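You operate a simulated robot arm through the tools that you are given. There is no shell and no other tool. Be economical: measure what you need, move in short steps, check, and stop when the job is done.

The job below is to be done with a simulated two-armed robot. You get a single attempt, and the scene is never put back.

TASK
Shut the green spool away in the bolt box.
Fine: hold the box while you slide the bolt; end with the lid shut and the bolt home; the other spools stay.

Only the result counts: the job must be done as asked and must still hold three seconds after the hand-in. Knocking over, shifting, dropping, spilling or breaking anything else fails it. Lids that push on must go on centred and level and be pressed home; caps that screw on are set level and turned clockwise until they are tight.

THE ROBOT
Two 7-joint arms with two-finger parallel grippers on one trunk, on a base that drives. Base frame: it is fixed to the floor where the robot stands at the start and does not move with it; the origin is under the middle of the robot, x ahead of it, y to its left, z up. Units: m, rad, N and s.
The left shoulder is at the start at [0.06, 0.143, 0.926], the right one opposite. With the tool pointing down near the work surface each hand reaches from about 0.32 to 0.74 m from the robot's upright axis, wherever it stands, measured 20 degrees to its own side. Places, roughly: gold bolt [0.5, 0, 0.8]; bolt box lid [0.6, 0, 0.8]; inside of the bolt box [0.6, 0, 0.8]. Payload 1.57 kg a hand.
The tool frame of a hand sits at the grasp point between the pads (the TCP): z along the fingers, y along the line on which they close. The tips reach 0.03 m beyond it. Largest opening 0.11 m; finger width 0.024, thickness 0.012; the body of the gripper, 0.048 by 0.112 m, starts 0.078 m behind the TCP.
Orientation is told as [roll, pitch, yaw] about the base's x, y, z axes, in that order, counted from this pose: with the fingers straight down and closing along the base's y, the tool's x points along the base's -x, its y along +y and its z along -z.

THE INTERFACE
- The arms move only by the tool play_rows. It takes "left_series", "right_series" or both (then of equal length, played together; a hand with none holds still); each is a list of rows, each an object of numbers (a shift or turn left out is 0, a gripper value left out holds the last): "jaw": the opening in per cent of the stroke, from 0 (shut) to 100 (fully open); "dx", "dy", "dz": the shift along the tool's x, y, z in units of 25 mm (1.0 is 25 mm); "rx", "ry", "rz": the turn, a rotation vector about the tool's x, y, z in units of 4 degrees (1.0 is 4 degrees). In form: [{"jaw": .., "dx": .., "dy": .., "dz": .., "rx": .., "ry": .., "rz": ..}, ...]. A call has 1 to 8 rows; each row shifts and turns the commanded pose from where the row before left it, along the tool's axes as they then stand. A call with a number of a shift or a turn outside -1 to 1 is refused whole. Rows are played at 5 a second. More than 0.05 m and 0.15 rad between two rows, or a gripper value outside its range, and nothing of the call is played. A pose out of reach is approached as far as the arm can. The call stops where the force on the tool passes 40 N (or 10 N more than at its start, if that is more) or the arm is blocked; 0.2 s more then pass. The fingers move at their own pace (about 0.045 m/s each) and stop on an object; they squeeze with about 37 N. The grip force told is the motor's: it shows also when the fingers shut on nothing. Time passes only in rows, and 0.2 s behind the last, so rows that do not move let the fingers close. The reply holds the time, the measured pose of the TCP, the force on the tool along the base axes, the opening and the grip force, in the units named above and with some noise, and new pictures: "show" is both (left out), scene, wrist or none (wrist: the cameras of the hands that moved).
- Cameras (640 x 400 px; columns grow to the right, rows downward): "scene" is now at [0.0484, -0.0004, 1.5339]; the picture's right is [-0.00, -1.00, 0.00], its down [-0.78, 0.00, -0.63] and it looks along [0.63, -0.00, -0.78] (base axes); focal length 253 px, centre (320, 200). "left" rides on the left gripper at [0.07, -0.016, -0.141] in its tool frame; the picture's right is [0.23, 0.97, 0.00], its down [-0.86, 0.20, -0.48] and it looks along [-0.47, 0.11, 0.88] (tool axes); focal length 222 px, centre (320, 200). "right" rides on the right gripper at [0.07, 0.016, -0.141] in its tool frame; the picture's right is [-0.23, 0.97, 0.00], its down [-0.85, -0.20, -0.48] and it looks along [-0.47, -0.11, 0.88] (tool axes); focal length 222 px, centre (320, 200). There is no depth. A picture from a camera that has moved, and an enlarged one, comes with that camera's place and axes in the base frame and with its lens.
- raise_lower(by): slides the trunk up (or, below 0, down) by that many m; the arms and the scene camera ride with it, the base frame stays. It gives what a move gives, with no picture.
- steer(legs): drives the robot by 1 to 6 legs, each [ahead, left, turn to the left] in m, m and rad, along the robot's own axes; the way and the turn of a leg run together, so that a leg with both is an arc; at most 1.5 m and 3.142 rad a leg. The arms and the cameras ride along, it lands a little off, and it stops where it bumps. It gives what a move gives, and a new picture of the scene camera.
- head_to(pan, tilt): turns the head with the scene camera to pan (to the left, within 1.501 rad either way) and tilt (down, from -0.506 to 1.204), counted from straight ahead of the robot. It gives what a move gives, and a new picture of the scene camera.
- enlarge(camera, box): a new picture of the part [left, top, right, bottom] of that camera's present view, enlarged. The clock stands still meanwhile.
- sign_off(): hands the job in; it is judged then, once.

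Go step by step. Nothing tells you exact positions but the pictures and the camera data: compare them with the known pose of the tool, close in by small moves and look again before you grip or let go. The budget is 120 turns and 260 pictures, counting those below and the enlarged ones. Unless the task says otherwise, let go and move clear before handing in, and close with one line.

The tools are called by a JSON object that holds its "fn" and its "kwargs". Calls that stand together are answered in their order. play_rows: Moves the arms, as the interface text tells. Its arguments: {"type":"object","properties":{"left_series":{"type":"array"},"right_series":{"type":"array"},"show":{"type":"string","enum":["both","scene","wrist","none"]}},"required":[]} The other tools are called the same way: raise_lower (by) slides the trunk up or down; steer (legs) drives the base; head_to (pan, tilt) turns the head that bears the scene camera; enlarge (camera, box) takes an enlarged picture of a part of a camera's view; sign_off () hands the job in.

At the start:

```text
clock: 0.0
left_tcp_pos: [0.5407, 0.2866, 1.0129]
left_tool_rot: [-0.001, -0.001, 0.001]
left_ft_force: [-0.3, -1.0, -0.5]
left_finger_gap: 0.1101
left_grasp_force: 0.0
right_tcp_pos: [0.4275, -0.1746, 1.0946]
right_tool_rot: [0.0, 0.0, 0.001]
right_ft_force: [-0.1, -0.3, 0.3]
right_finger_gap: 0.1099
right_grasp_force: 0.0
trunk travel left (down, up): [-0.525, 0.065]
robot x, y, heading: [0.0011, -0.0007, 0.001]
head pan, tilt: [-0.003, 0.89]
```

scene: 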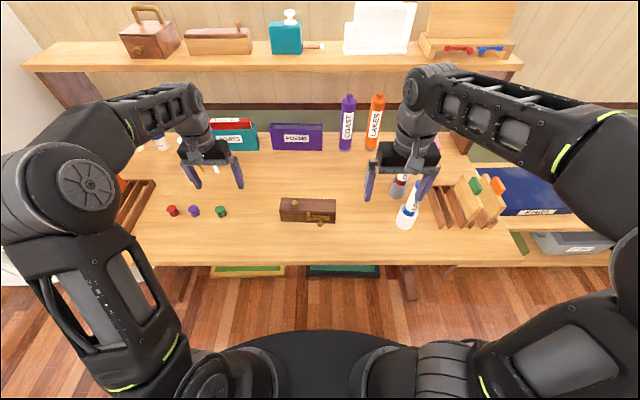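
right: 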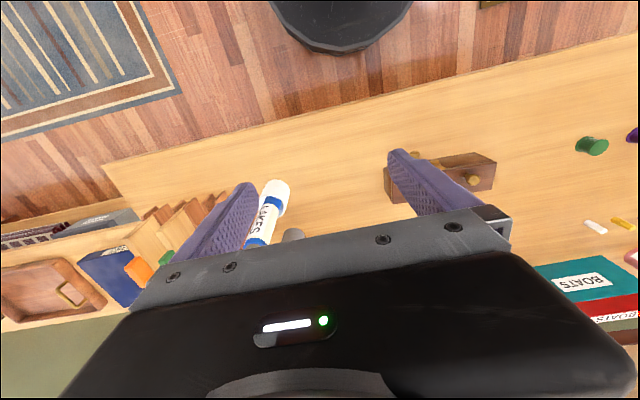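
left: 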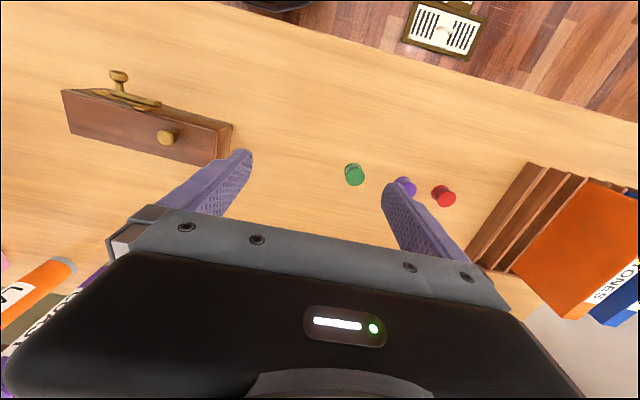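

The box with its gold bolt sits in the middle of the table, with three spools to its left, green nearest. I'll enlarge both before moving.

{"fn": "enlarge", "kwargs": {"camera": "scene", "box": [260, 180, 360, 242]}}

{"fn": "enlarge", "kwargs": {"camera": "left", "box": [40, 50, 260, 188]}}

{"fn": "enlarge", "kwargs": {"camera": "scene", "box": [150, 180, 250, 242]}}

{"fn": "enlarge", "kwargs": {"camera": "right", "box": [360, 120, 520, 220]}}

```text
6.40 times, centred on (310, 211) of scene
camera zoom: at [0.0484, -0.0004, 1.5339], right [0.0, -1.0, 0.0], down [-0.78, 0.0, -0.63], along [0.63, 0.0, -0.78], focal length 1616 px, centre (384, 130)
```

zoom: 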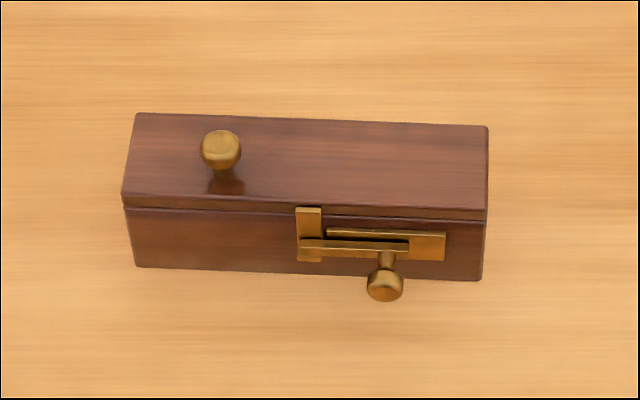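

```text
2.90 times, centred on (150, 119) of left
camera zoom: at [0.4715, 0.271, 1.1532], right [-0.23, 0.97, 0.0], down [0.86, 0.2, 0.48], along [0.47, 0.11, -0.88], focal length 644 px, centre (813, 435)
```

zoom: 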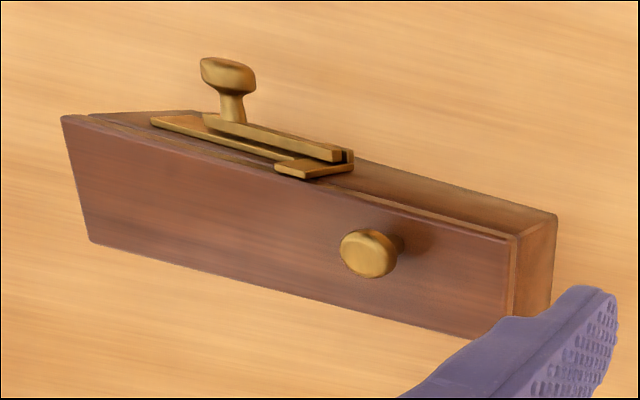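

```text
6.40 times, centred on (200, 211) of scene
camera zoom: at [0.0484, -0.0004, 1.5339], right [0.0, -1.0, 0.0], down [-0.78, 0.0, -0.63], along [0.63, 0.0, -0.78], focal length 1616 px, centre (1088, 130)
```

zoom: 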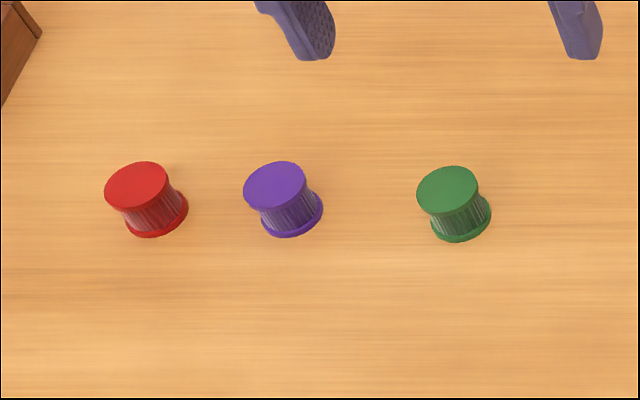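

```text
4.00 times, centred on (440, 170) of right
camera zoom: at [0.3571, -0.1576, 1.2359], right [0.23, 0.97, 0.0], down [0.85, -0.2, 0.48], along [0.47, -0.11, -0.88], focal length 888 px, centre (-160, 320)
```

zoom: 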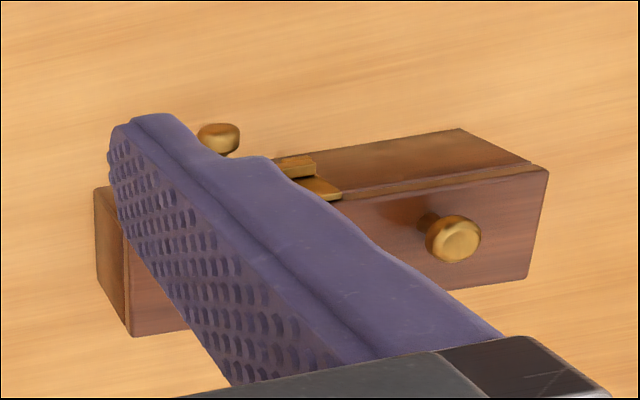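

The box is about 0.20 × 0.058 × 0.069 m: front face near x 0.566, top near z 0.829. The bolt knob is near (0.535, 0.0, 0.80), the lid knob near (0.58, 0.087) and the green spool near (0.607, 0.370). First I'll turn the left hand 90° to hold the box across its depth, and bring the right hand towards the bolt knob.

{"fn": "play_rows", "kwargs": {"left_series": [{"rz": 1}, {"rz": 1}, {"rz": 1}, {"rz": 1}, {"rz": 1}, {"rz": 1}, {"rz": 1}, {"rz": 1}], "right_series": [{"jaw": 45, "dx": -0.54, "dy": 0.85, "dz": 0.82}, {"dx": -0.54, "dy": 0.85, "dz": 0.82}, {"dx": -0.54, "dy": 0.85, "dz": 0.82}, {"dx": -0.54, "dy": 0.85, "dz": 0.82}, {"dx": -0.54, "dy": 0.85, "dz": 0.82}, {"dx": -0.54, "dy": 0.85, "dz": 0.82}, {"dx": -0.54, "dy": 0.85, "dz": 0.82}, {"dx": -0.54, "dy": 0.85, "dz": 0.82}], "show": "none"}}

{"fn": "play_rows", "kwargs": {"left_series": [{"rz": 1}, {"rz": 1}, {"rz": 1}, {"rz": 1}, {"rz": 1}, {"rz": 1}, {"rz": 1}, {"rz": 1}], "show": "none"}}

{"fn": "play_rows", "kwargs": {"left_series": [{"rz": 1}, {"rz": 1}, {"rz": 1}, {"rz": 1}, {"rz": 1}, {"rz": 1}, {"rz": 1}, {"rz": 0.1}], "show": "both"}}

```text
clock: 1.8
left_tcp_pos: [0.5407, 0.2882, 1.0127]
left_tool_rot: [0.0, 0.0, -0.56]
left_ft_force: [-0.4, 0.3, 0.6]
left_finger_gap: 0.1098
left_grasp_force: 0.1
right_tcp_pos: [0.5372, -0.0041, 0.9318]
right_tool_rot: [0.004, 0.0, -0.001]
right_ft_force: [0.1, -1.1, -0.3]
right_finger_gap: 0.0495
right_grasp_force: 0.0
trunk travel left (down, up): [-0.525, 0.065]
robot x, y, heading: [0.0016, 0.0011, -0.0]
head pan, tilt: [-0.003, 0.89]
```

```text
clock: 3.6
left_tcp_pos: [0.5405, 0.2881, 1.012]
left_tool_rot: [0.0, 0.0, -1.116]
left_ft_force: [-0.1, -0.2, -0.3]
left_finger_gap: 0.1098
left_grasp_force: 0.1
right_tcp_pos: [0.5348, -0.0049, 0.9313]
right_tool_rot: [0.002, 0.0, -0.002]
right_ft_force: [0.4, -0.3, 0.1]
right_finger_gap: 0.0495
right_grasp_force: 0.3
trunk travel left (down, up): [-0.525, 0.065]
robot x, y, heading: [0.0008, -0.0011, -0.003]
head pan, tilt: [-0.003, 0.89]
```

```text
clock: 5.4
left_tcp_pos: [0.5394, 0.2872, 1.0127]
left_tool_rot: [0.001, 0.0, -1.611]
left_ft_force: [0.9, 0.3, -0.7]
left_finger_gap: 0.1099
left_grasp_force: 0.2
right_tcp_pos: [0.5344, -0.0038, 0.9306]
right_tool_rot: [0.0, -0.001, 0.0]
right_ft_force: [-0.4, 0.0, -0.1]
right_finger_gap: 0.0494
right_grasp_force: 0.1
trunk travel left (down, up): [-0.525, 0.065]
robot x, y, heading: [-0.0002, -0.0043, -0.002]
head pan, tilt: [-0.003, 0.89]
camera scene: at [0.0485, -0.0003, 1.5339], right [0.0, -1.0, 0.0], down [-0.78, 0.0, -0.63], along [0.63, 0.0, -0.78], focal length 253 px, centre (320, 200)
camera left: at [0.5278, 0.3576, 1.1531], right [0.98, 0.19, 0.0], down [0.16, -0.86, 0.48], along [0.09, -0.47, -0.88], focal length 222 px, centre (320, 200)
```

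scene: 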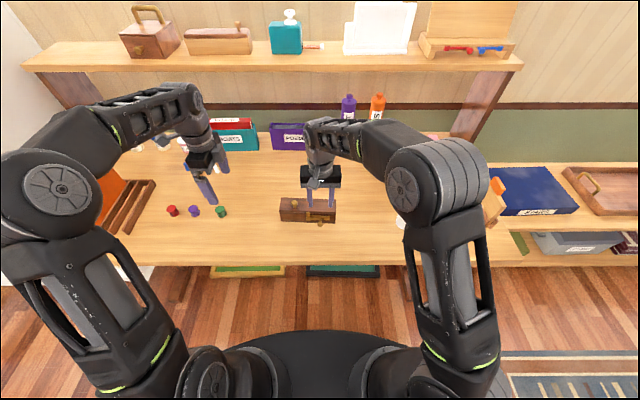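
left: 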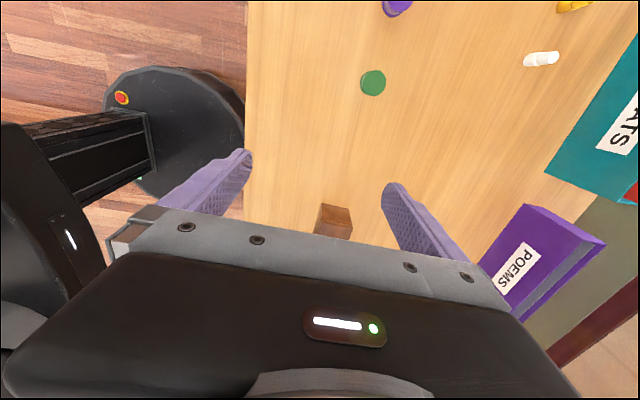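

Left hand is turned. Now it moves over the left end of the box, staying high, and I look again.

{"fn": "play_rows", "kwargs": {"left_series": [{"dx": -0.822, "dy": 0.339, "dz": 0.413}, {"dx": -0.822, "dy": 0.339, "dz": 0.413}, {"dx": -0.822, "dy": 0.339, "dz": 0.413}, {"dx": -0.822, "dy": 0.339, "dz": 0.413}, {"dx": -0.822, "dy": 0.339, "dz": 0.413}, {"dx": -0.822, "dy": 0.339, "dz": 0.413}, {"dx": -0.822, "dy": 0.339, "dz": 0.413}, {"dx": -0.822, "dy": 0.339, "dz": 0.413}], "right_series": [{}, {}, {}, {}, {}, {}, {}, {}]}}

{"fn": "enlarge", "kwargs": {"camera": "scene", "box": [260, 150, 380, 225]}}

```text
clock: 7.2
left_tcp_pos: [0.6011, 0.1206, 0.9298]
left_tool_rot: [-0.001, -0.001, -1.613]
left_ft_force: [-0.1, 0.9, 0.3]
left_finger_gap: 0.1101
left_grasp_force: 0.1
right_tcp_pos: [0.5343, -0.0039, 0.931]
right_tool_rot: [0.001, 0.0, -0.001]
right_ft_force: [-0.5, -0.7, -0.2]
right_finger_gap: 0.0496
right_grasp_force: 0.2
trunk travel left (down, up): [-0.525, 0.065]
robot x, y, heading: [0.0016, 0.0031, -0.002]
head pan, tilt: [-0.003, 0.89]
camera scene: at [0.0489, -0.0008, 1.5339], right [0.0, -1.0, 0.0], down [-0.78, 0.0, -0.63], along [0.63, 0.0, -0.78], focal length 253 px, centre (320, 200)
camera right: at [0.4658, 0.0119, 1.0724], right [0.23, 0.97, 0.0], down [0.85, -0.2, 0.48], along [0.47, -0.11, -0.88], focal length 222 px, centre (320, 200)
camera left: at [0.5889, 0.1902, 1.0703], right [0.98, 0.19, 0.0], down [0.16, -0.86, 0.48], along [0.09, -0.47, -0.88], focal length 222 px, centre (320, 200)
```

scene: 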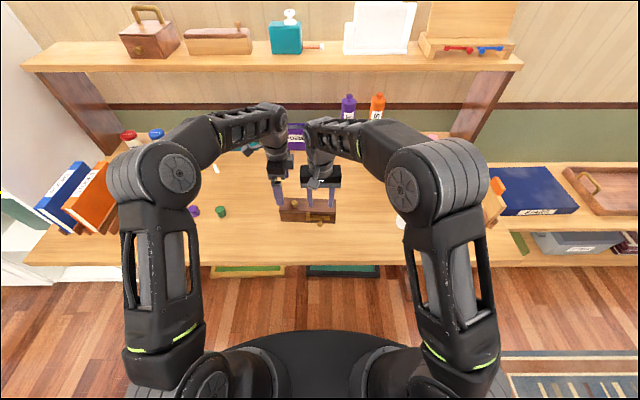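
right: 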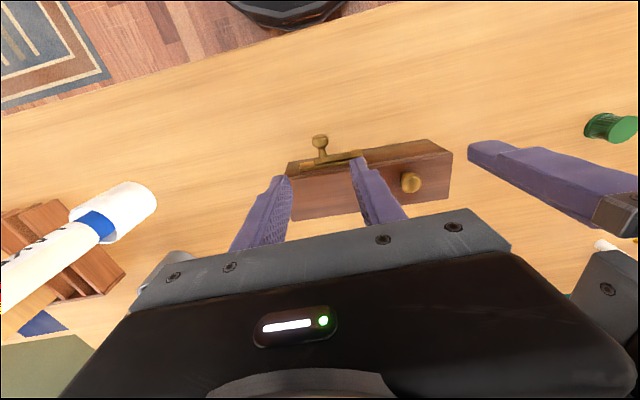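
left: 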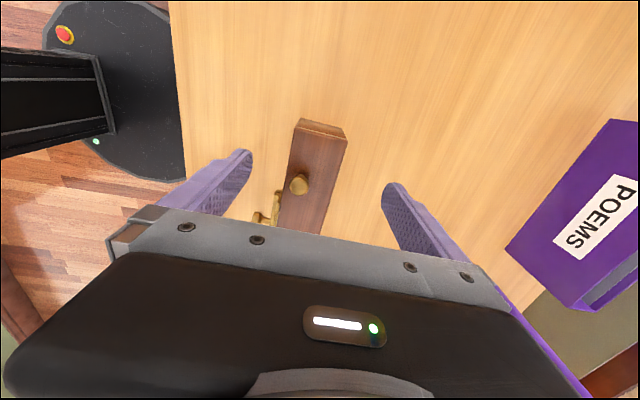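

```text
5.33 times, centred on (320, 188) of scene
camera zoom: at [0.0489, -0.0008, 1.5339], right [0.0, -1.0, 0.0], down [-0.78, 0.0, -0.63], along [0.63, 0.0, -0.78], focal length 1347 px, centre (320, 267)
```

zoom: 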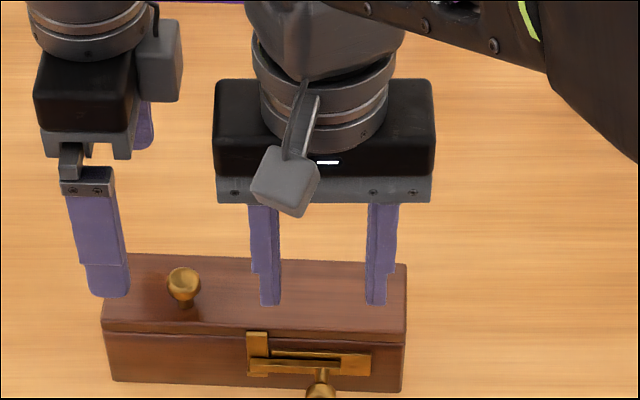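

{"fn": "enlarge", "kwargs": {"camera": "left", "box": [220, 100, 400, 212]}}

{"fn": "enlarge", "kwargs": {"camera": "right", "box": [270, 120, 470, 245]}}

```text
3.56 times, centred on (310, 156) of left
camera zoom: at [0.5889, 0.1902, 1.0703], right [0.98, 0.19, 0.0], down [0.16, -0.86, 0.48], along [0.09, -0.47, -0.88], focal length 790 px, centre (356, 356)
```

zoom: 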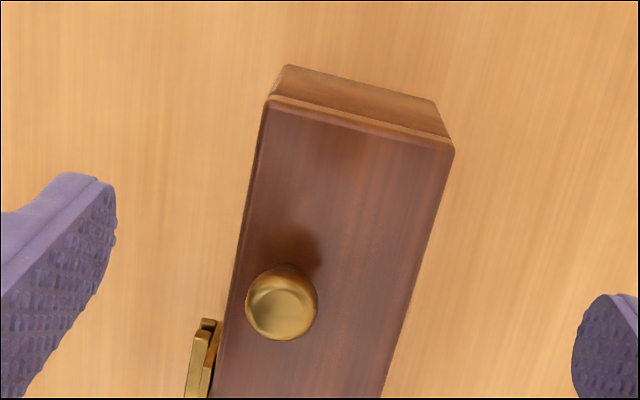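

```text
3.20 times, centred on (370, 182) of right
camera zoom: at [0.4658, 0.0119, 1.0724], right [0.23, 0.97, 0.0], down [0.85, -0.2, 0.48], along [0.47, -0.11, -0.88], focal length 711 px, centre (160, 256)
```

zoom: 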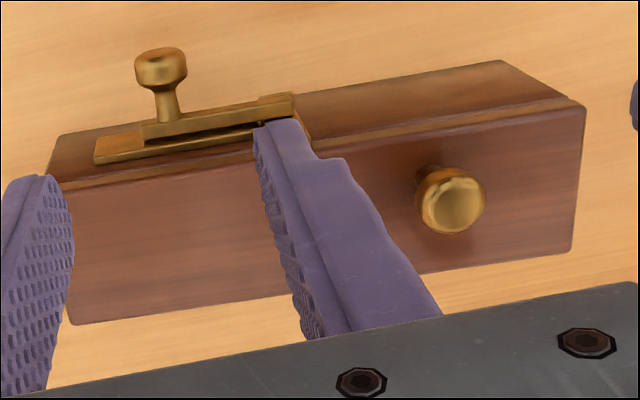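

Box centre at the left end is x≈0.600 and the bolt knob is at (0.533, −0.003, 0.80); both hands are lined up, so I lower both.

{"fn": "play_rows", "kwargs": {"left_series": [{"dz": 0.9}, {"dz": 0.9}, {"dz": 0.9}, {"dz": 0.9}, {"dz": 0.9}, {"dz": 0.7}], "right_series": [{"dz": 0.9}, {"dz": 0.9}, {"dz": 0.9}, {"dz": 0.9}, {"dz": 0.9}, {"dz": 0.6}]}}

{"fn": "enlarge", "kwargs": {"camera": "scene", "box": [260, 160, 380, 235]}}

```text
clock: 8.6
left_tcp_pos: [0.6014, 0.1199, 0.7998]
left_tool_rot: [0.0, -0.001, -1.612]
left_ft_force: [-0.2, 0.7, -0.5]
left_finger_gap: 0.1101
left_grasp_force: 0.0
right_tcp_pos: [0.5356, -0.0025, 0.8015]
right_tool_rot: [0.0, 0.0, 0.001]
right_ft_force: [-0.2, 0.5, -0.8]
right_finger_gap: 0.0496
right_grasp_force: 0.0
trunk travel left (down, up): [-0.525, 0.065]
robot x, y, heading: [0.0008, 0.0028, -0.001]
head pan, tilt: [-0.003, 0.89]
camera scene: at [0.0489, -0.0003, 1.5339], right [0.0, -1.0, 0.0], down [-0.78, 0.0, -0.63], along [0.63, 0.0, -0.78], focal length 253 px, centre (320, 200)
camera right: at [0.466, 0.0124, 0.9445], right [0.23, 0.97, 0.0], down [0.85, -0.2, 0.48], along [0.47, -0.11, -0.88], focal length 222 px, centre (320, 200)
camera left: at [0.5889, 0.1907, 0.9397], right [0.98, 0.19, 0.0], down [0.16, -0.86, 0.48], along [0.09, -0.47, -0.88], focal length 222 px, centre (320, 200)
```

scene: 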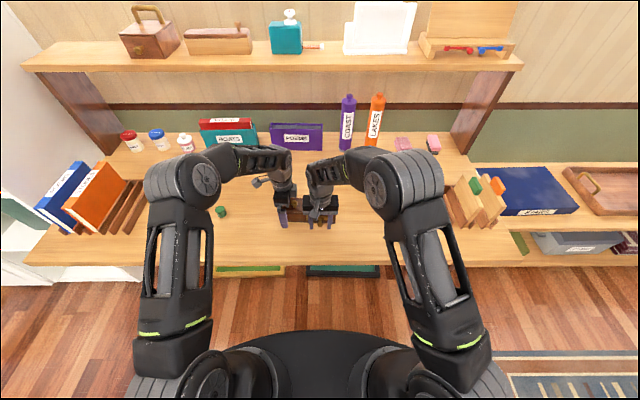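
right: 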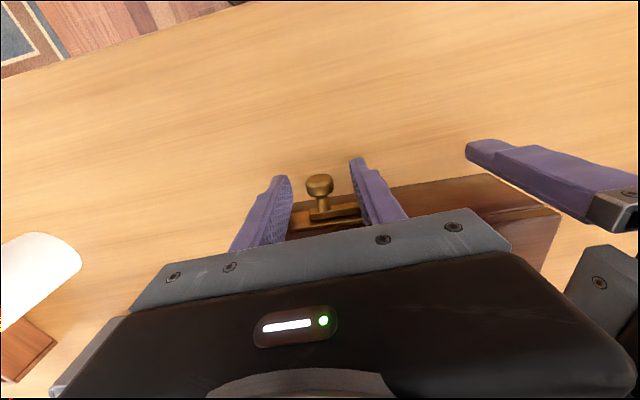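
left: 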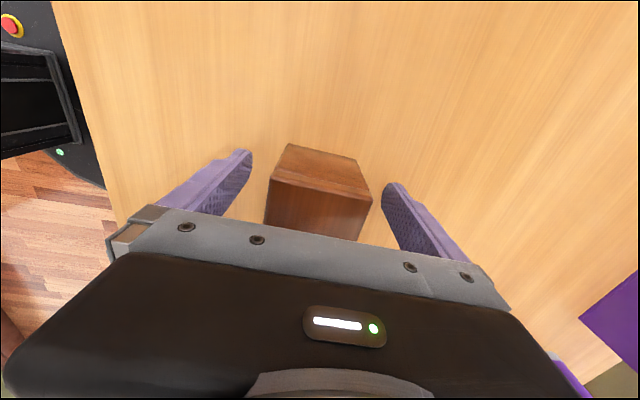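

```text
5.33 times, centred on (320, 198) of scene
camera zoom: at [0.0489, -0.0003, 1.5339], right [0.0, -1.0, 0.0], down [-0.78, 0.0, -0.63], along [0.63, 0.0, -0.78], focal length 1347 px, centre (320, 213)
```

zoom: 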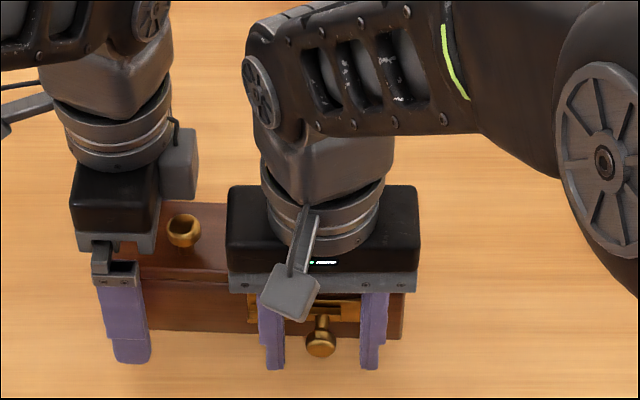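

Both sets of fingers straddle their targets. I close the left on the box and the right on the bolt knob.

{"fn": "play_rows", "kwargs": {"left_series": [{"jaw": 60}, {}, {}, {"jaw": 35}, {}, {}], "show": "none"}}

{"fn": "play_rows", "kwargs": {"right_series": [{"jaw": 20}, {}, {"jaw": 5}, {}, {}], "show": "both"}}

{"fn": "enlarge", "kwargs": {"camera": "scene", "box": [260, 160, 380, 235]}}

```text
clock: 10.0
left_tcp_pos: [0.6009, 0.1199, 0.7995]
left_tool_rot: [0.001, 0.0, -1.614]
left_ft_force: [-0.2, 0.9, 0.7]
left_finger_gap: 0.0602
left_grasp_force: 36.9
right_tcp_pos: [0.5352, -0.0047, 0.8037]
right_tool_rot: [0.001, -0.001, -0.001]
right_ft_force: [0.1, -0.6, 0.9]
right_finger_gap: 0.0497
right_grasp_force: 0.1
trunk travel left (down, up): [-0.525, 0.065]
robot x, y, heading: [0.0001, -0.0019, -0.003]
head pan, tilt: [-0.003, 0.89]
```

```text
clock: 11.2
left_tcp_pos: [0.6006, 0.1183, 0.7993]
left_tool_rot: [-0.001, 0.001, -1.613]
left_ft_force: [-0.7, -1.1, -0.3]
left_finger_gap: 0.0602
left_grasp_force: 37.6
right_tcp_pos: [0.5354, -0.0039, 0.8036]
right_tool_rot: [0.0, 0.0, 0.001]
right_ft_force: [1.0, -0.1, 0.1]
right_finger_gap: 0.0178
right_grasp_force: 33.1
trunk travel left (down, up): [-0.525, 0.065]
robot x, y, heading: [0.0, 0.0011, 0.003]
head pan, tilt: [-0.003, 0.89]
camera scene: at [0.0486, -0.0004, 1.5339], right [0.0, -1.0, 0.0], down [-0.78, 0.0, -0.63], along [0.63, 0.0, -0.78], focal length 253 px, centre (320, 200)
camera right: at [0.4659, 0.0122, 0.9449], right [0.23, 0.97, 0.0], down [0.85, -0.2, 0.48], along [0.47, -0.11, -0.88], focal length 222 px, centre (320, 200)
```

scene: 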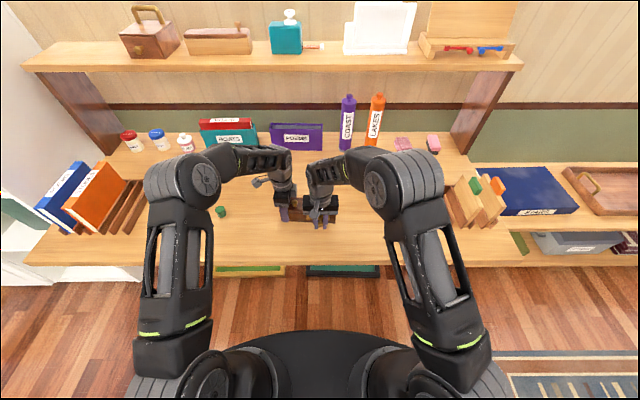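
right: 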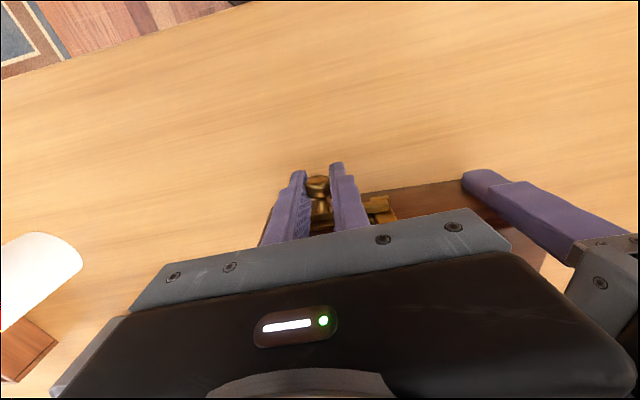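

```text
5.33 times, centred on (320, 198) of scene
camera zoom: at [0.0486, -0.0004, 1.5339], right [0.0, -1.0, 0.0], down [-0.78, 0.0, -0.63], along [0.63, 0.0, -0.78], focal length 1347 px, centre (320, 213)
```

zoom: 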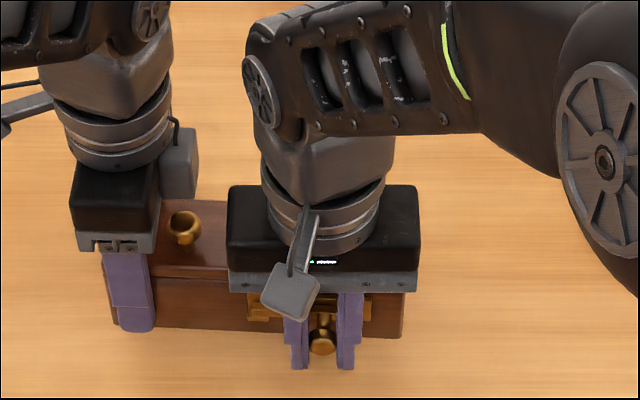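

Both grips hold: box 60 mm across, knob 18 mm. Now I slide the bolt to the right (−y) in small steps.

{"fn": "play_rows", "kwargs": {"right_series": [{"dy": -0.2, "dx": 0.009}, {"dy": -0.2, "dx": 0.009}, {"dy": -0.2, "dx": 0.009}, {"dy": -0.2, "dx": 0.009}], "show": "wrist"}}

{"fn": "enlarge", "kwargs": {"camera": "scene", "box": [260, 160, 380, 235]}}

{"fn": "enlarge", "kwargs": {"camera": "right", "box": [230, 150, 430, 275]}}

```text
clock: 12.2
left_tcp_pos: [0.6012, 0.1189, 0.799]
left_tool_rot: [0.0, 0.001, -1.615]
left_ft_force: [-1.8, -5.9, -0.5]
left_finger_gap: 0.0599
left_grasp_force: 36.9
right_tcp_pos: [0.5349, -0.0222, 0.8027]
right_tool_rot: [0.001, -0.002, 0.002]
right_ft_force: [4.0, 7.7, 2.0]
right_finger_gap: 0.0175
right_grasp_force: 32.7
trunk travel left (down, up): [-0.525, 0.065]
robot x, y, heading: [0.0023, 0.0007, 0.007]
head pan, tilt: [-0.003, 0.89]
camera right: at [0.4647, -0.0068, 0.9448], right [0.23, 0.97, 0.0], down [0.85, -0.2, 0.48], along [0.47, -0.11, -0.88], focal length 222 px, centre (320, 200)
```

right: 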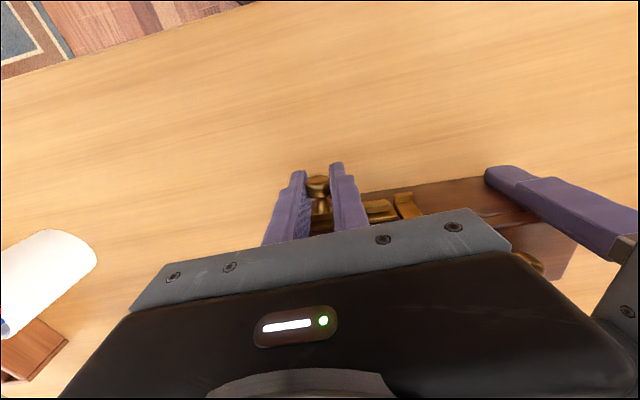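

```text
5.33 times, centred on (320, 198) of scene
camera zoom: at [0.0485, -0.0003, 1.5339], right [0.0, -1.0, 0.0], down [-0.78, 0.0, -0.63], along [0.63, 0.0, -0.78], focal length 1347 px, centre (320, 213)
```

zoom: 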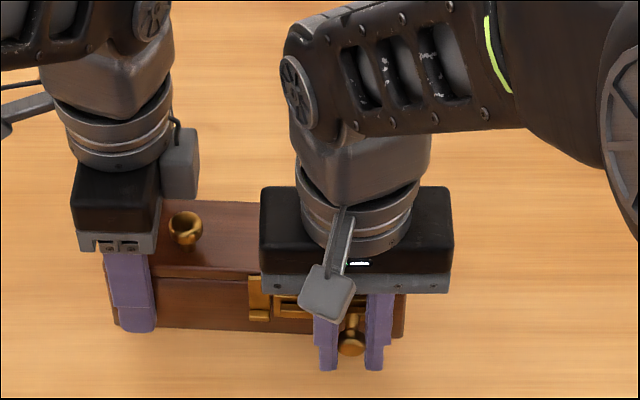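

```text
3.20 times, centred on (330, 212) of right
camera zoom: at [0.4647, -0.0068, 0.9448], right [0.23, 0.97, 0.0], down [0.85, -0.2, 0.48], along [0.47, -0.11, -0.88], focal length 711 px, centre (288, 160)
```

zoom: 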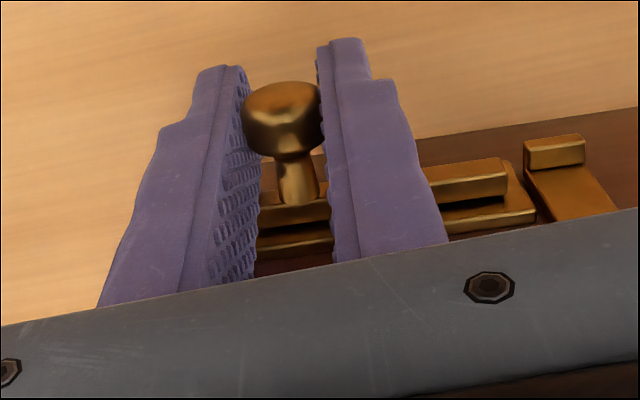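

The bolt has cleared the keeper; I take it a few millimetres further to be safe.

{"fn": "play_rows", "kwargs": {"right_series": [{"dy": -0.12}, {"dy": -0.12}], "show": "none"}}

{"fn": "enlarge", "kwargs": {"camera": "right", "box": [230, 150, 430, 275]}}

```text
clock: 12.8
left_tcp_pos: [0.6017, 0.1164, 0.7996]
left_tool_rot: [-0.002, -0.005, -1.613]
left_ft_force: [-9.1, -20.8, 0.2]
left_finger_gap: 0.0598
left_grasp_force: 36.8
right_tcp_pos: [0.5349, -0.0275, 0.8045]
right_tool_rot: [0.005, -0.002, 0.002]
right_ft_force: [9.2, 20.9, 0.6]
right_finger_gap: 0.018
right_grasp_force: 32.1
trunk travel left (down, up): [-0.525, 0.065]
robot x, y, heading: [-0.0005, 0.003, -0.0]
head pan, tilt: [-0.003, 0.89]
```

```text
3.20 times, centred on (330, 212) of right
camera zoom: at [0.4649, -0.0121, 0.9451], right [0.23, 0.97, 0.01], down [0.85, -0.2, 0.48], along [0.47, -0.1, -0.88], focal length 711 px, centre (288, 160)
```

zoom: 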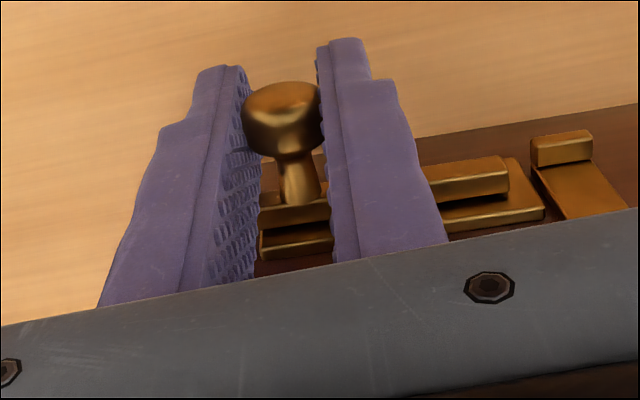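

Bolt is at its stop. I ease off, release both hands and lift away.

{"fn": "play_rows", "kwargs": {"right_series": [{"dy": 0.15}, {"jaw": 45}, {}, {}, {"dz": -0.9}, {"dz": -0.9}, {"dz": -0.9}, {"dz": -0.9}], "show": "none"}}

{"fn": "play_rows", "kwargs": {"left_series": [{"jaw": 60}, {"jaw": 100}, {}, {}, {"dz": -0.9}, {"dz": -0.9}, {"dz": -0.9}, {"dz": -0.9}], "show": "none"}}

{"fn": "play_rows", "kwargs": {"left_series": [{"dz": -0.9}, {"dx": 1}, {"dx": 1}, {"dx": 1}, {"dx": 1}, {"dx": 1, "rz": -1}, {"dx": 1, "rz": -1}, {"rz": -1}]}}

{"fn": "enlarge", "kwargs": {"camera": "scene", "box": [260, 160, 380, 235]}}

```text
clock: 14.6
left_tcp_pos: [0.6011, 0.121, 0.7996]
left_tool_rot: [0.0, -0.001, -1.612]
left_ft_force: [-0.6, 1.1, 3.3]
left_finger_gap: 0.0599
left_grasp_force: 36.9
right_tcp_pos: [0.5337, -0.0268, 0.8932]
right_tool_rot: [0.0, 0.0, 0.0]
right_ft_force: [-0.4, 0.4, 0.5]
right_finger_gap: 0.0495
right_grasp_force: 0.1
trunk travel left (down, up): [-0.525, 0.065]
robot x, y, heading: [-0.0015, -0.0027, 0.003]
head pan, tilt: [-0.003, 0.89]
```

```text
clock: 16.4
left_tcp_pos: [0.5992, 0.1183, 0.8905]
left_tool_rot: [0.0, 0.001, -1.612]
left_ft_force: [0.0, 0.1, -0.4]
left_finger_gap: 0.1101
left_grasp_force: 0.0
right_tcp_pos: [0.5346, -0.0262, 0.8923]
right_tool_rot: [-0.001, 0.0, 0.0]
right_ft_force: [-0.3, 0.1, 0.1]
right_finger_gap: 0.0493
right_grasp_force: 0.0
trunk travel left (down, up): [-0.525, 0.065]
robot x, y, heading: [0.0006, -0.0005, -0.002]
head pan, tilt: [-0.003, 0.89]
```

```text
clock: 18.2
left_tcp_pos: [0.606, 0.2701, 0.9118]
left_tool_rot: [-0.001, 0.001, -1.402]
left_ft_force: [0.3, 0.8, -0.3]
left_finger_gap: 0.1099
left_grasp_force: 0.0
right_tcp_pos: [0.5343, -0.0254, 0.8932]
right_tool_rot: [-0.002, 0.0, 0.0]
right_ft_force: [0.5, -0.4, 0.3]
right_finger_gap: 0.0495
right_grasp_force: 0.1
trunk travel left (down, up): [-0.525, 0.065]
robot x, y, heading: [-0.0002, -0.0009, -0.001]
head pan, tilt: [-0.003, 0.89]
camera scene: at [0.0485, -0.0006, 1.5339], right [0.0, -1.0, 0.0], down [-0.78, 0.0, -0.63], along [0.63, 0.0, -0.78], focal length 253 px, centre (320, 200)
camera left: at [0.5795, 0.3363, 1.0528], right [0.92, 0.39, 0.0], down [0.34, -0.81, 0.48], along [0.19, -0.44, -0.88], focal length 222 px, centre (320, 200)
```

scene: 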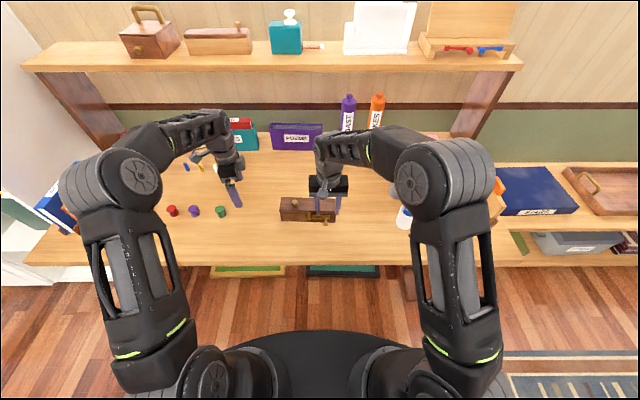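
left: 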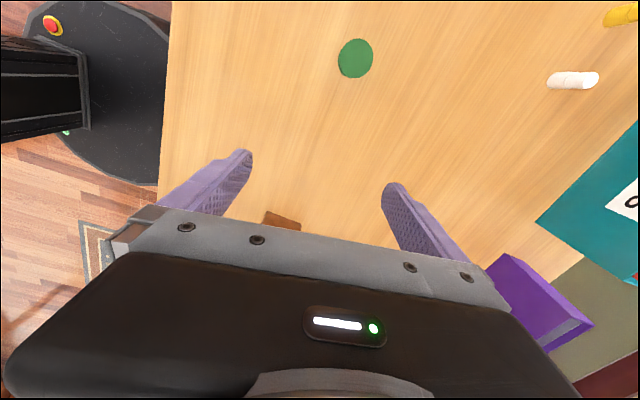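

```text
5.33 times, centred on (320, 198) of scene
camera zoom: at [0.0485, -0.0006, 1.5339], right [0.0, -1.0, 0.0], down [-0.78, 0.0, -0.63], along [0.63, 0.0, -0.78], focal length 1347 px, centre (320, 213)
```

zoom: 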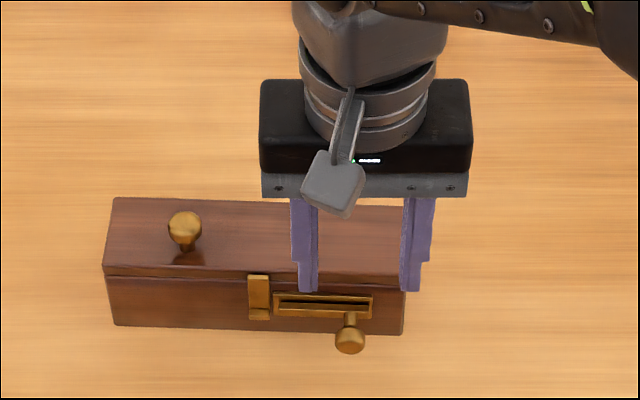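

Box hasn't moved and the bolt is open. Right hand goes above the lid knob (0.583, 0.087) while the left turns back to straight.

{"fn": "play_rows", "kwargs": {"left_series": [{"rz": -1}, {"rz": -1}, {"rz": -1}, {"rz": -1}, {"rz": -1}, {"rz": -1}, {"rz": -1}, {"rz": -1}], "right_series": [{"dz": -0.9}, {"dz": -0.9}, {"dx": -0.49, "dy": 0.75}, {"dx": -0.49, "dy": 0.75}, {"dx": -0.49, "dy": 0.75}, {"dx": -0.49, "dy": 0.75}, {"dy": 0.75}, {"dy": 0.75}], "show": "none"}}

{"fn": "play_rows", "kwargs": {"left_series": [{"rz": -1}, {"rz": -1}, {"rz": -1}, {"rz": -1}, {"rz": -1}, {"rz": -1}, {"rz": -1}, {"rz": -1}], "show": "none"}}

{"fn": "play_rows", "kwargs": {"left_series": [{"rz": -1}, {"rz": -1}, {"rz": -1}, {"rz": -1}, {"rz": -0.1}], "right_series": [{}, {}, {}, {}, {}]}}

{"fn": "enlarge", "kwargs": {"camera": "scene", "box": [260, 160, 380, 235]}}

{"fn": "enlarge", "kwargs": {"camera": "right", "box": [230, 120, 430, 245]}}

```text
clock: 20.0
left_tcp_pos: [0.6061, 0.2695, 0.9123]
left_tool_rot: [0.0, -0.001, -0.842]
left_ft_force: [-0.3, -0.7, -0.6]
left_finger_gap: 0.11
left_grasp_force: 0.1
right_tcp_pos: [0.5828, 0.0867, 0.9378]
right_tool_rot: [0.0, -0.001, 0.0]
right_ft_force: [-0.5, 0.2, 0.0]
right_finger_gap: 0.0495
right_grasp_force: 0.2
trunk travel left (down, up): [-0.525, 0.065]
robot x, y, heading: [-0.0027, -0.0011, 0.001]
head pan, tilt: [-0.003, 0.89]
```

```text
clock: 21.8
left_tcp_pos: [0.6062, 0.2699, 0.9129]
left_tool_rot: [-0.001, 0.002, -0.288]
left_ft_force: [-0.1, -0.5, -0.6]
left_finger_gap: 0.11
left_grasp_force: 0.1
right_tcp_pos: [0.5828, 0.0878, 0.9378]
right_tool_rot: [-0.002, 0.0, 0.001]
right_ft_force: [-0.4, 0.7, -0.6]
right_finger_gap: 0.0497
right_grasp_force: 0.1
trunk travel left (down, up): [-0.525, 0.065]
robot x, y, heading: [-0.0014, -0.0019, 0.002]
head pan, tilt: [-0.003, 0.89]
```

```text
clock: 23.0
left_tcp_pos: [0.607, 0.2708, 0.9128]
left_tool_rot: [0.001, 0.0, 0.002]
left_ft_force: [0.2, -0.3, -1.0]
left_finger_gap: 0.11
left_grasp_force: 0.1
right_tcp_pos: [0.5832, 0.0876, 0.9374]
right_tool_rot: [0.002, 0.001, 0.0]
right_ft_force: [0.8, -0.3, 1.0]
right_finger_gap: 0.0495
right_grasp_force: 0.1
trunk travel left (down, up): [-0.525, 0.065]
robot x, y, heading: [0.0014, 0.0013, -0.002]
head pan, tilt: [-0.003, 0.89]
camera scene: at [0.0485, -0.0003, 1.5339], right [0.0, -1.0, 0.0], down [-0.78, 0.0, -0.63], along [0.63, 0.0, -0.78], focal length 253 px, centre (320, 200)
camera right: at [0.5133, 0.1036, 1.0795], right [0.23, 0.97, 0.0], down [0.85, -0.2, 0.48], along [0.47, -0.11, -0.88], focal length 222 px, centre (320, 200)
camera left: at [0.5371, 0.2542, 1.0531], right [-0.23, 0.97, 0.0], down [0.85, 0.2, 0.48], along [0.47, 0.11, -0.88], focal length 222 px, centre (320, 200)
```

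scene: 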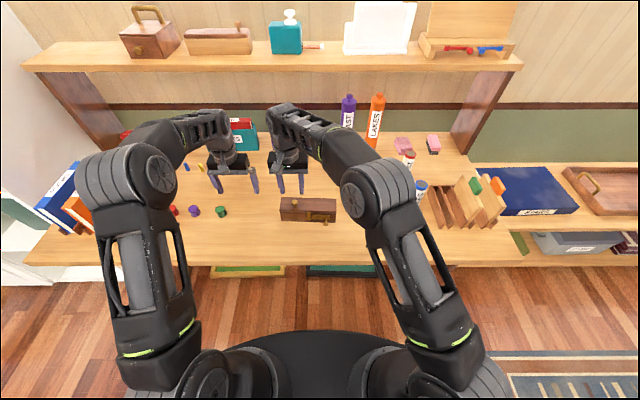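
right: 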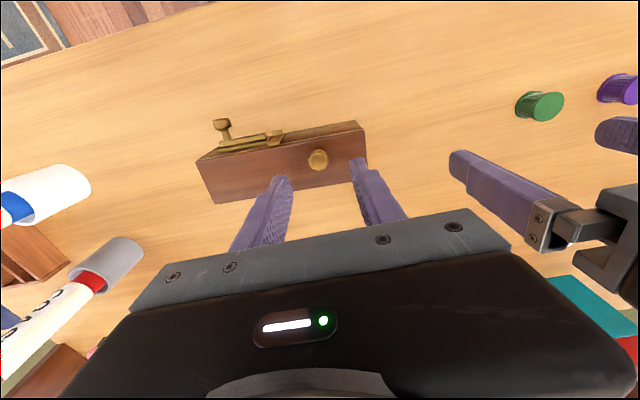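
left: 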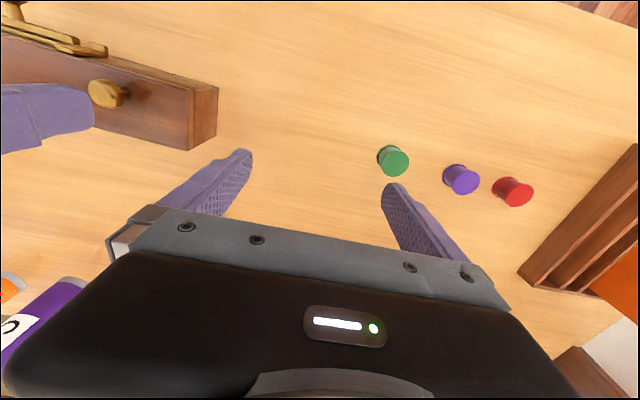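

```text
5.33 times, centred on (320, 198) of scene
camera zoom: at [0.0485, -0.0003, 1.5339], right [0.0, -1.0, 0.0], down [-0.78, 0.0, -0.63], along [0.63, 0.0, -0.78], focal length 1347 px, centre (320, 213)
```

zoom: 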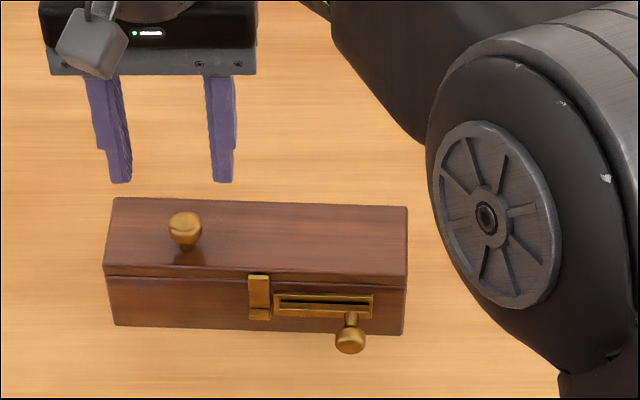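

```text
3.20 times, centred on (330, 182) of right
camera zoom: at [0.5133, 0.1036, 1.0795], right [0.23, 0.97, 0.0], down [0.85, -0.2, 0.48], along [0.47, -0.11, -0.88], focal length 711 px, centre (288, 256)
```

zoom: 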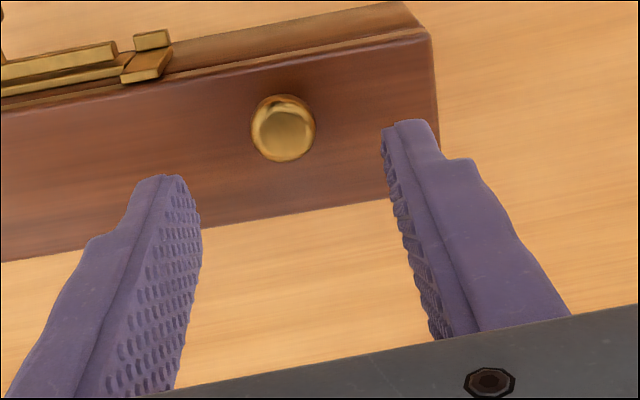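

Knob confirmed at (0.585, 0.086). Lowering to grip it with the fingertips.

{"fn": "play_rows", "kwargs": {"right_series": [{"dz": 0.7, "dx": -0.04}, {"dz": 0.7}, {"dz": 0.7}, {"dz": 0.64}, {"jaw": 10}, {}, {}, {}], "show": "wrist"}}

{"fn": "enlarge", "kwargs": {"camera": "right", "box": [230, 120, 430, 245]}}

{"fn": "enlarge", "kwargs": {"camera": "scene", "box": [260, 160, 380, 235]}}

```text
clock: 24.8
left_tcp_pos: [0.6057, 0.2704, 0.912]
left_tool_rot: [-0.001, 0.0, 0.0]
left_ft_force: [0.6, 0.8, 0.2]
left_finger_gap: 0.1098
left_grasp_force: 0.1
right_tcp_pos: [0.5845, 0.0865, 0.8686]
right_tool_rot: [0.0, 0.0, -0.001]
right_ft_force: [0.3, 0.5, -0.5]
right_finger_gap: 0.0205
right_grasp_force: 33.8
trunk travel left (down, up): [-0.525, 0.065]
robot x, y, heading: [0.0012, 0.0017, -0.003]
head pan, tilt: [-0.003, 0.89]
camera right: at [0.5148, 0.1025, 1.0106], right [0.23, 0.97, 0.0], down [0.86, -0.2, 0.48], along [0.47, -0.11, -0.88], focal length 222 px, centre (320, 200)
```

right: 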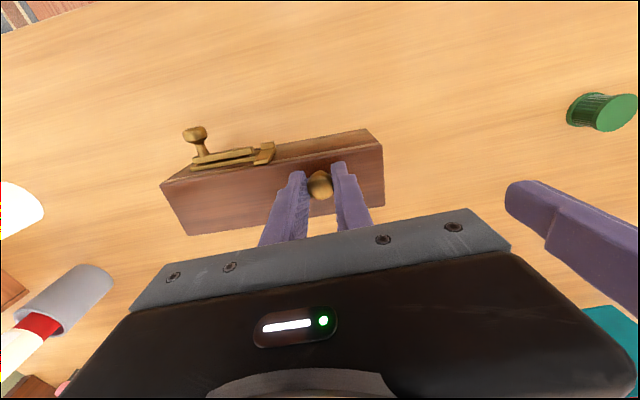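

```text
3.20 times, centred on (330, 182) of right
camera zoom: at [0.5148, 0.1025, 1.0106], right [0.23, 0.97, 0.0], down [0.86, -0.2, 0.48], along [0.47, -0.11, -0.88], focal length 711 px, centre (288, 256)
```

zoom: 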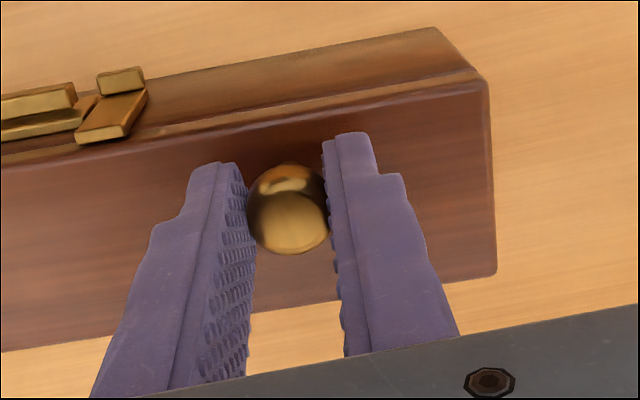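

```text
5.33 times, centred on (320, 198) of scene
camera zoom: at [0.0487, -0.0004, 1.5339], right [0.0, -1.0, 0.0], down [-0.78, 0.0, -0.63], along [0.63, 0.0, -0.78], focal length 1347 px, centre (320, 213)
```

zoom: 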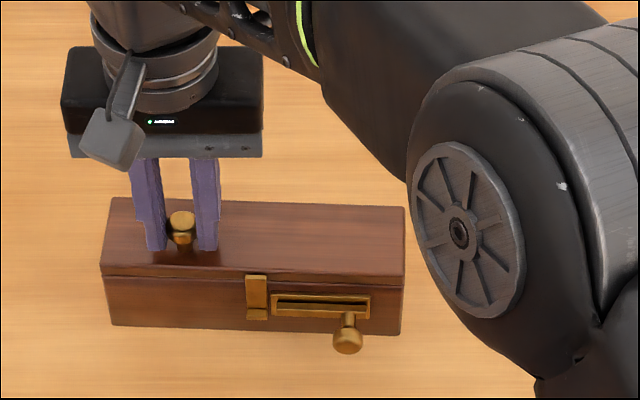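

Knob is gripped. I'll lift along a short arc (about 10°, hinge assumed at the back edge) and check that the lid follows and the box stays.

{"fn": "play_rows", "kwargs": {"right_series": [{"dx": -0.09, "dz": -0.1}, {"dx": -0.09, "dz": -0.09}, {"dx": -0.09, "dz": -0.09}], "show": "none"}}

{"fn": "enlarge", "kwargs": {"camera": "scene", "box": [260, 160, 380, 235]}}

{"fn": "enlarge", "kwargs": {"camera": "right", "box": [140, 100, 440, 287]}}

```text
clock: 25.6
left_tcp_pos: [0.6073, 0.2706, 0.912]
left_tool_rot: [0.001, 0.001, 0.0]
left_ft_force: [0.6, 0.1, 0.2]
left_finger_gap: 0.1099
left_grasp_force: 0.0
right_tcp_pos: [0.5916, 0.0867, 0.8774]
right_tool_rot: [0.002, -0.001, -0.001]
right_ft_force: [0.0, 0.9, -1.7]
right_finger_gap: 0.0204
right_grasp_force: 34.1
trunk travel left (down, up): [-0.525, 0.065]
robot x, y, heading: [0.0008, 0.0012, -0.002]
head pan, tilt: [-0.003, 0.89]
```

```text
5.33 times, centred on (320, 198) of scene
camera zoom: at [0.0487, -0.0003, 1.5339], right [0.0, -1.0, 0.0], down [-0.78, 0.0, -0.63], along [0.63, 0.0, -0.78], focal length 1347 px, centre (320, 213)
```

zoom: 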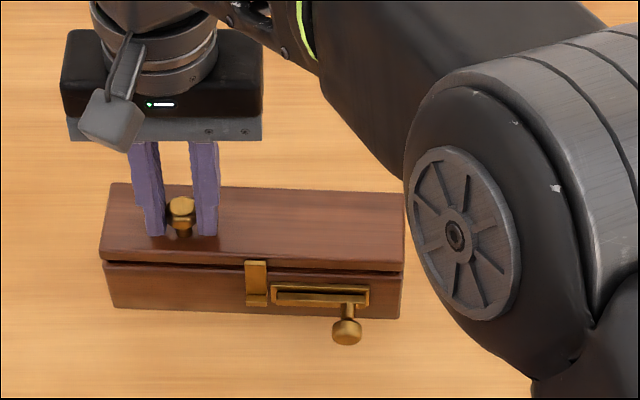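

```text
2.13 times, centred on (290, 194) of right
camera zoom: at [0.5212, 0.1027, 1.0179], right [0.23, 0.97, 0.0], down [0.85, -0.2, 0.48], along [0.47, -0.11, -0.88], focal length 474 px, centre (384, 214)
```

zoom: 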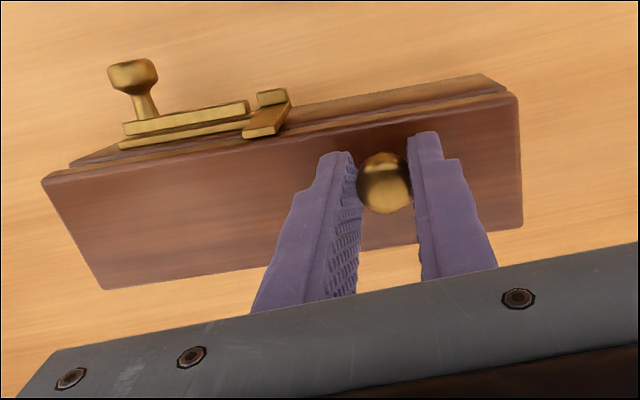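

The box came along: the tight grip stops the knob turning, so the lid couldn't swing. I set it back exactly the way it came, then loosen the squeeze so the knob can pivot between the pads.

{"fn": "play_rows", "kwargs": {"right_series": [{"dx": 0.09, "dz": 0.09}, {"dx": 0.09, "dz": 0.09}, {"dx": 0.09, "dz": 0.1}, {}, {"jaw": 18.5}, {}], "show": "none"}}

{"fn": "enlarge", "kwargs": {"camera": "scene", "box": [260, 160, 380, 235]}}

```text
clock: 27.0
left_tcp_pos: [0.6071, 0.2703, 0.912]
left_tool_rot: [0.0, 0.001, 0.0]
left_ft_force: [-0.1, -0.7, 0.0]
left_finger_gap: 0.1098
left_grasp_force: 0.1
right_tcp_pos: [0.5848, 0.0863, 0.8695]
right_tool_rot: [0.0, 0.0, -0.001]
right_ft_force: [0.9, -0.2, -0.6]
right_finger_gap: 0.0213
right_grasp_force: 12.4
trunk travel left (down, up): [-0.525, 0.065]
robot x, y, heading: [-0.0012, -0.0005, -0.006]
head pan, tilt: [-0.003, 0.89]
```

```text
5.33 times, centred on (320, 198) of scene
camera zoom: at [0.0486, -0.0003, 1.5339], right [0.0, -1.0, 0.0], down [-0.78, 0.0, -0.63], along [0.63, 0.0, -0.78], focal length 1347 px, centre (320, 213)
```

zoom: 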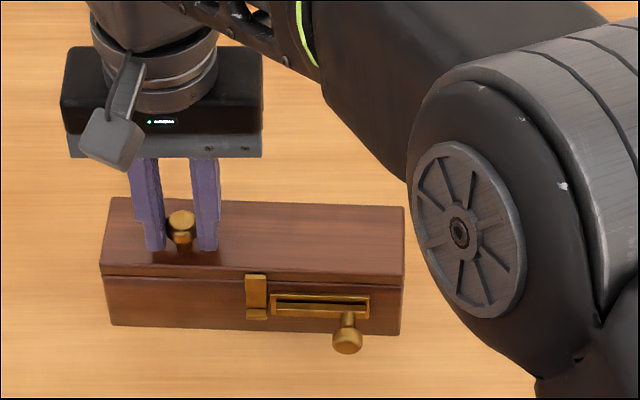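

Box is back in place and the grip is lighter. I lighten it a bit more and try the arc again.

{"fn": "play_rows", "kwargs": {"right_series": [{"jaw": 19.0}, {}, {"dx": -0.09, "dz": -0.11}, {"dx": -0.09, "dz": -0.1}, {"dx": -0.09, "dz": -0.09}], "show": "none"}}

{"fn": "enlarge", "kwargs": {"camera": "scene", "box": [260, 160, 380, 235]}}

{"fn": "enlarge", "kwargs": {"camera": "left", "box": [0, 0, 240, 150]}}

```text
clock: 28.2
left_tcp_pos: [0.6055, 0.2705, 0.9125]
left_tool_rot: [0.001, 0.001, 0.0]
left_ft_force: [0.1, -0.5, 0.3]
left_finger_gap: 0.11
left_grasp_force: 0.0
right_tcp_pos: [0.5907, 0.0861, 0.8763]
right_tool_rot: [0.0, -0.001, -0.001]
right_ft_force: [0.4, 0.2, -0.3]
right_finger_gap: 0.0221
right_grasp_force: 4.7
trunk travel left (down, up): [-0.525, 0.065]
robot x, y, heading: [-0.0029, 0.0027, 0.0]
head pan, tilt: [-0.003, 0.89]
```

```text
5.33 times, centred on (320, 198) of scene
camera zoom: at [0.0486, -0.0003, 1.5339], right [0.0, -1.0, 0.0], down [-0.78, 0.0, -0.63], along [0.63, 0.0, -0.78], focal length 1347 px, centre (320, 213)
```

zoom: 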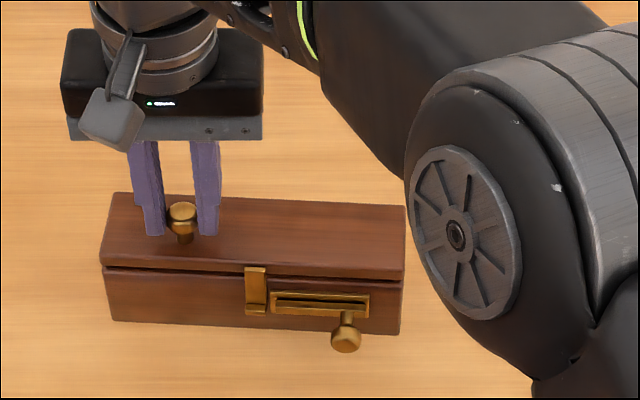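

```text
2.67 times, centred on (120, 75) of left
camera zoom: at [0.5371, 0.2544, 1.0531], right [-0.23, 0.97, 0.0], down [0.86, 0.2, 0.48], along [0.47, 0.11, -0.88], focal length 592 px, centre (853, 533)
```

zoom: 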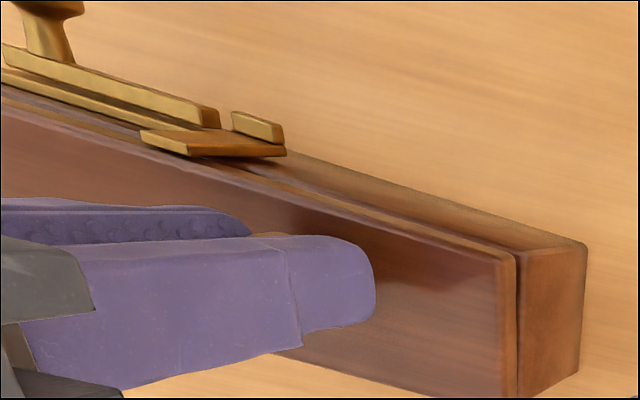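

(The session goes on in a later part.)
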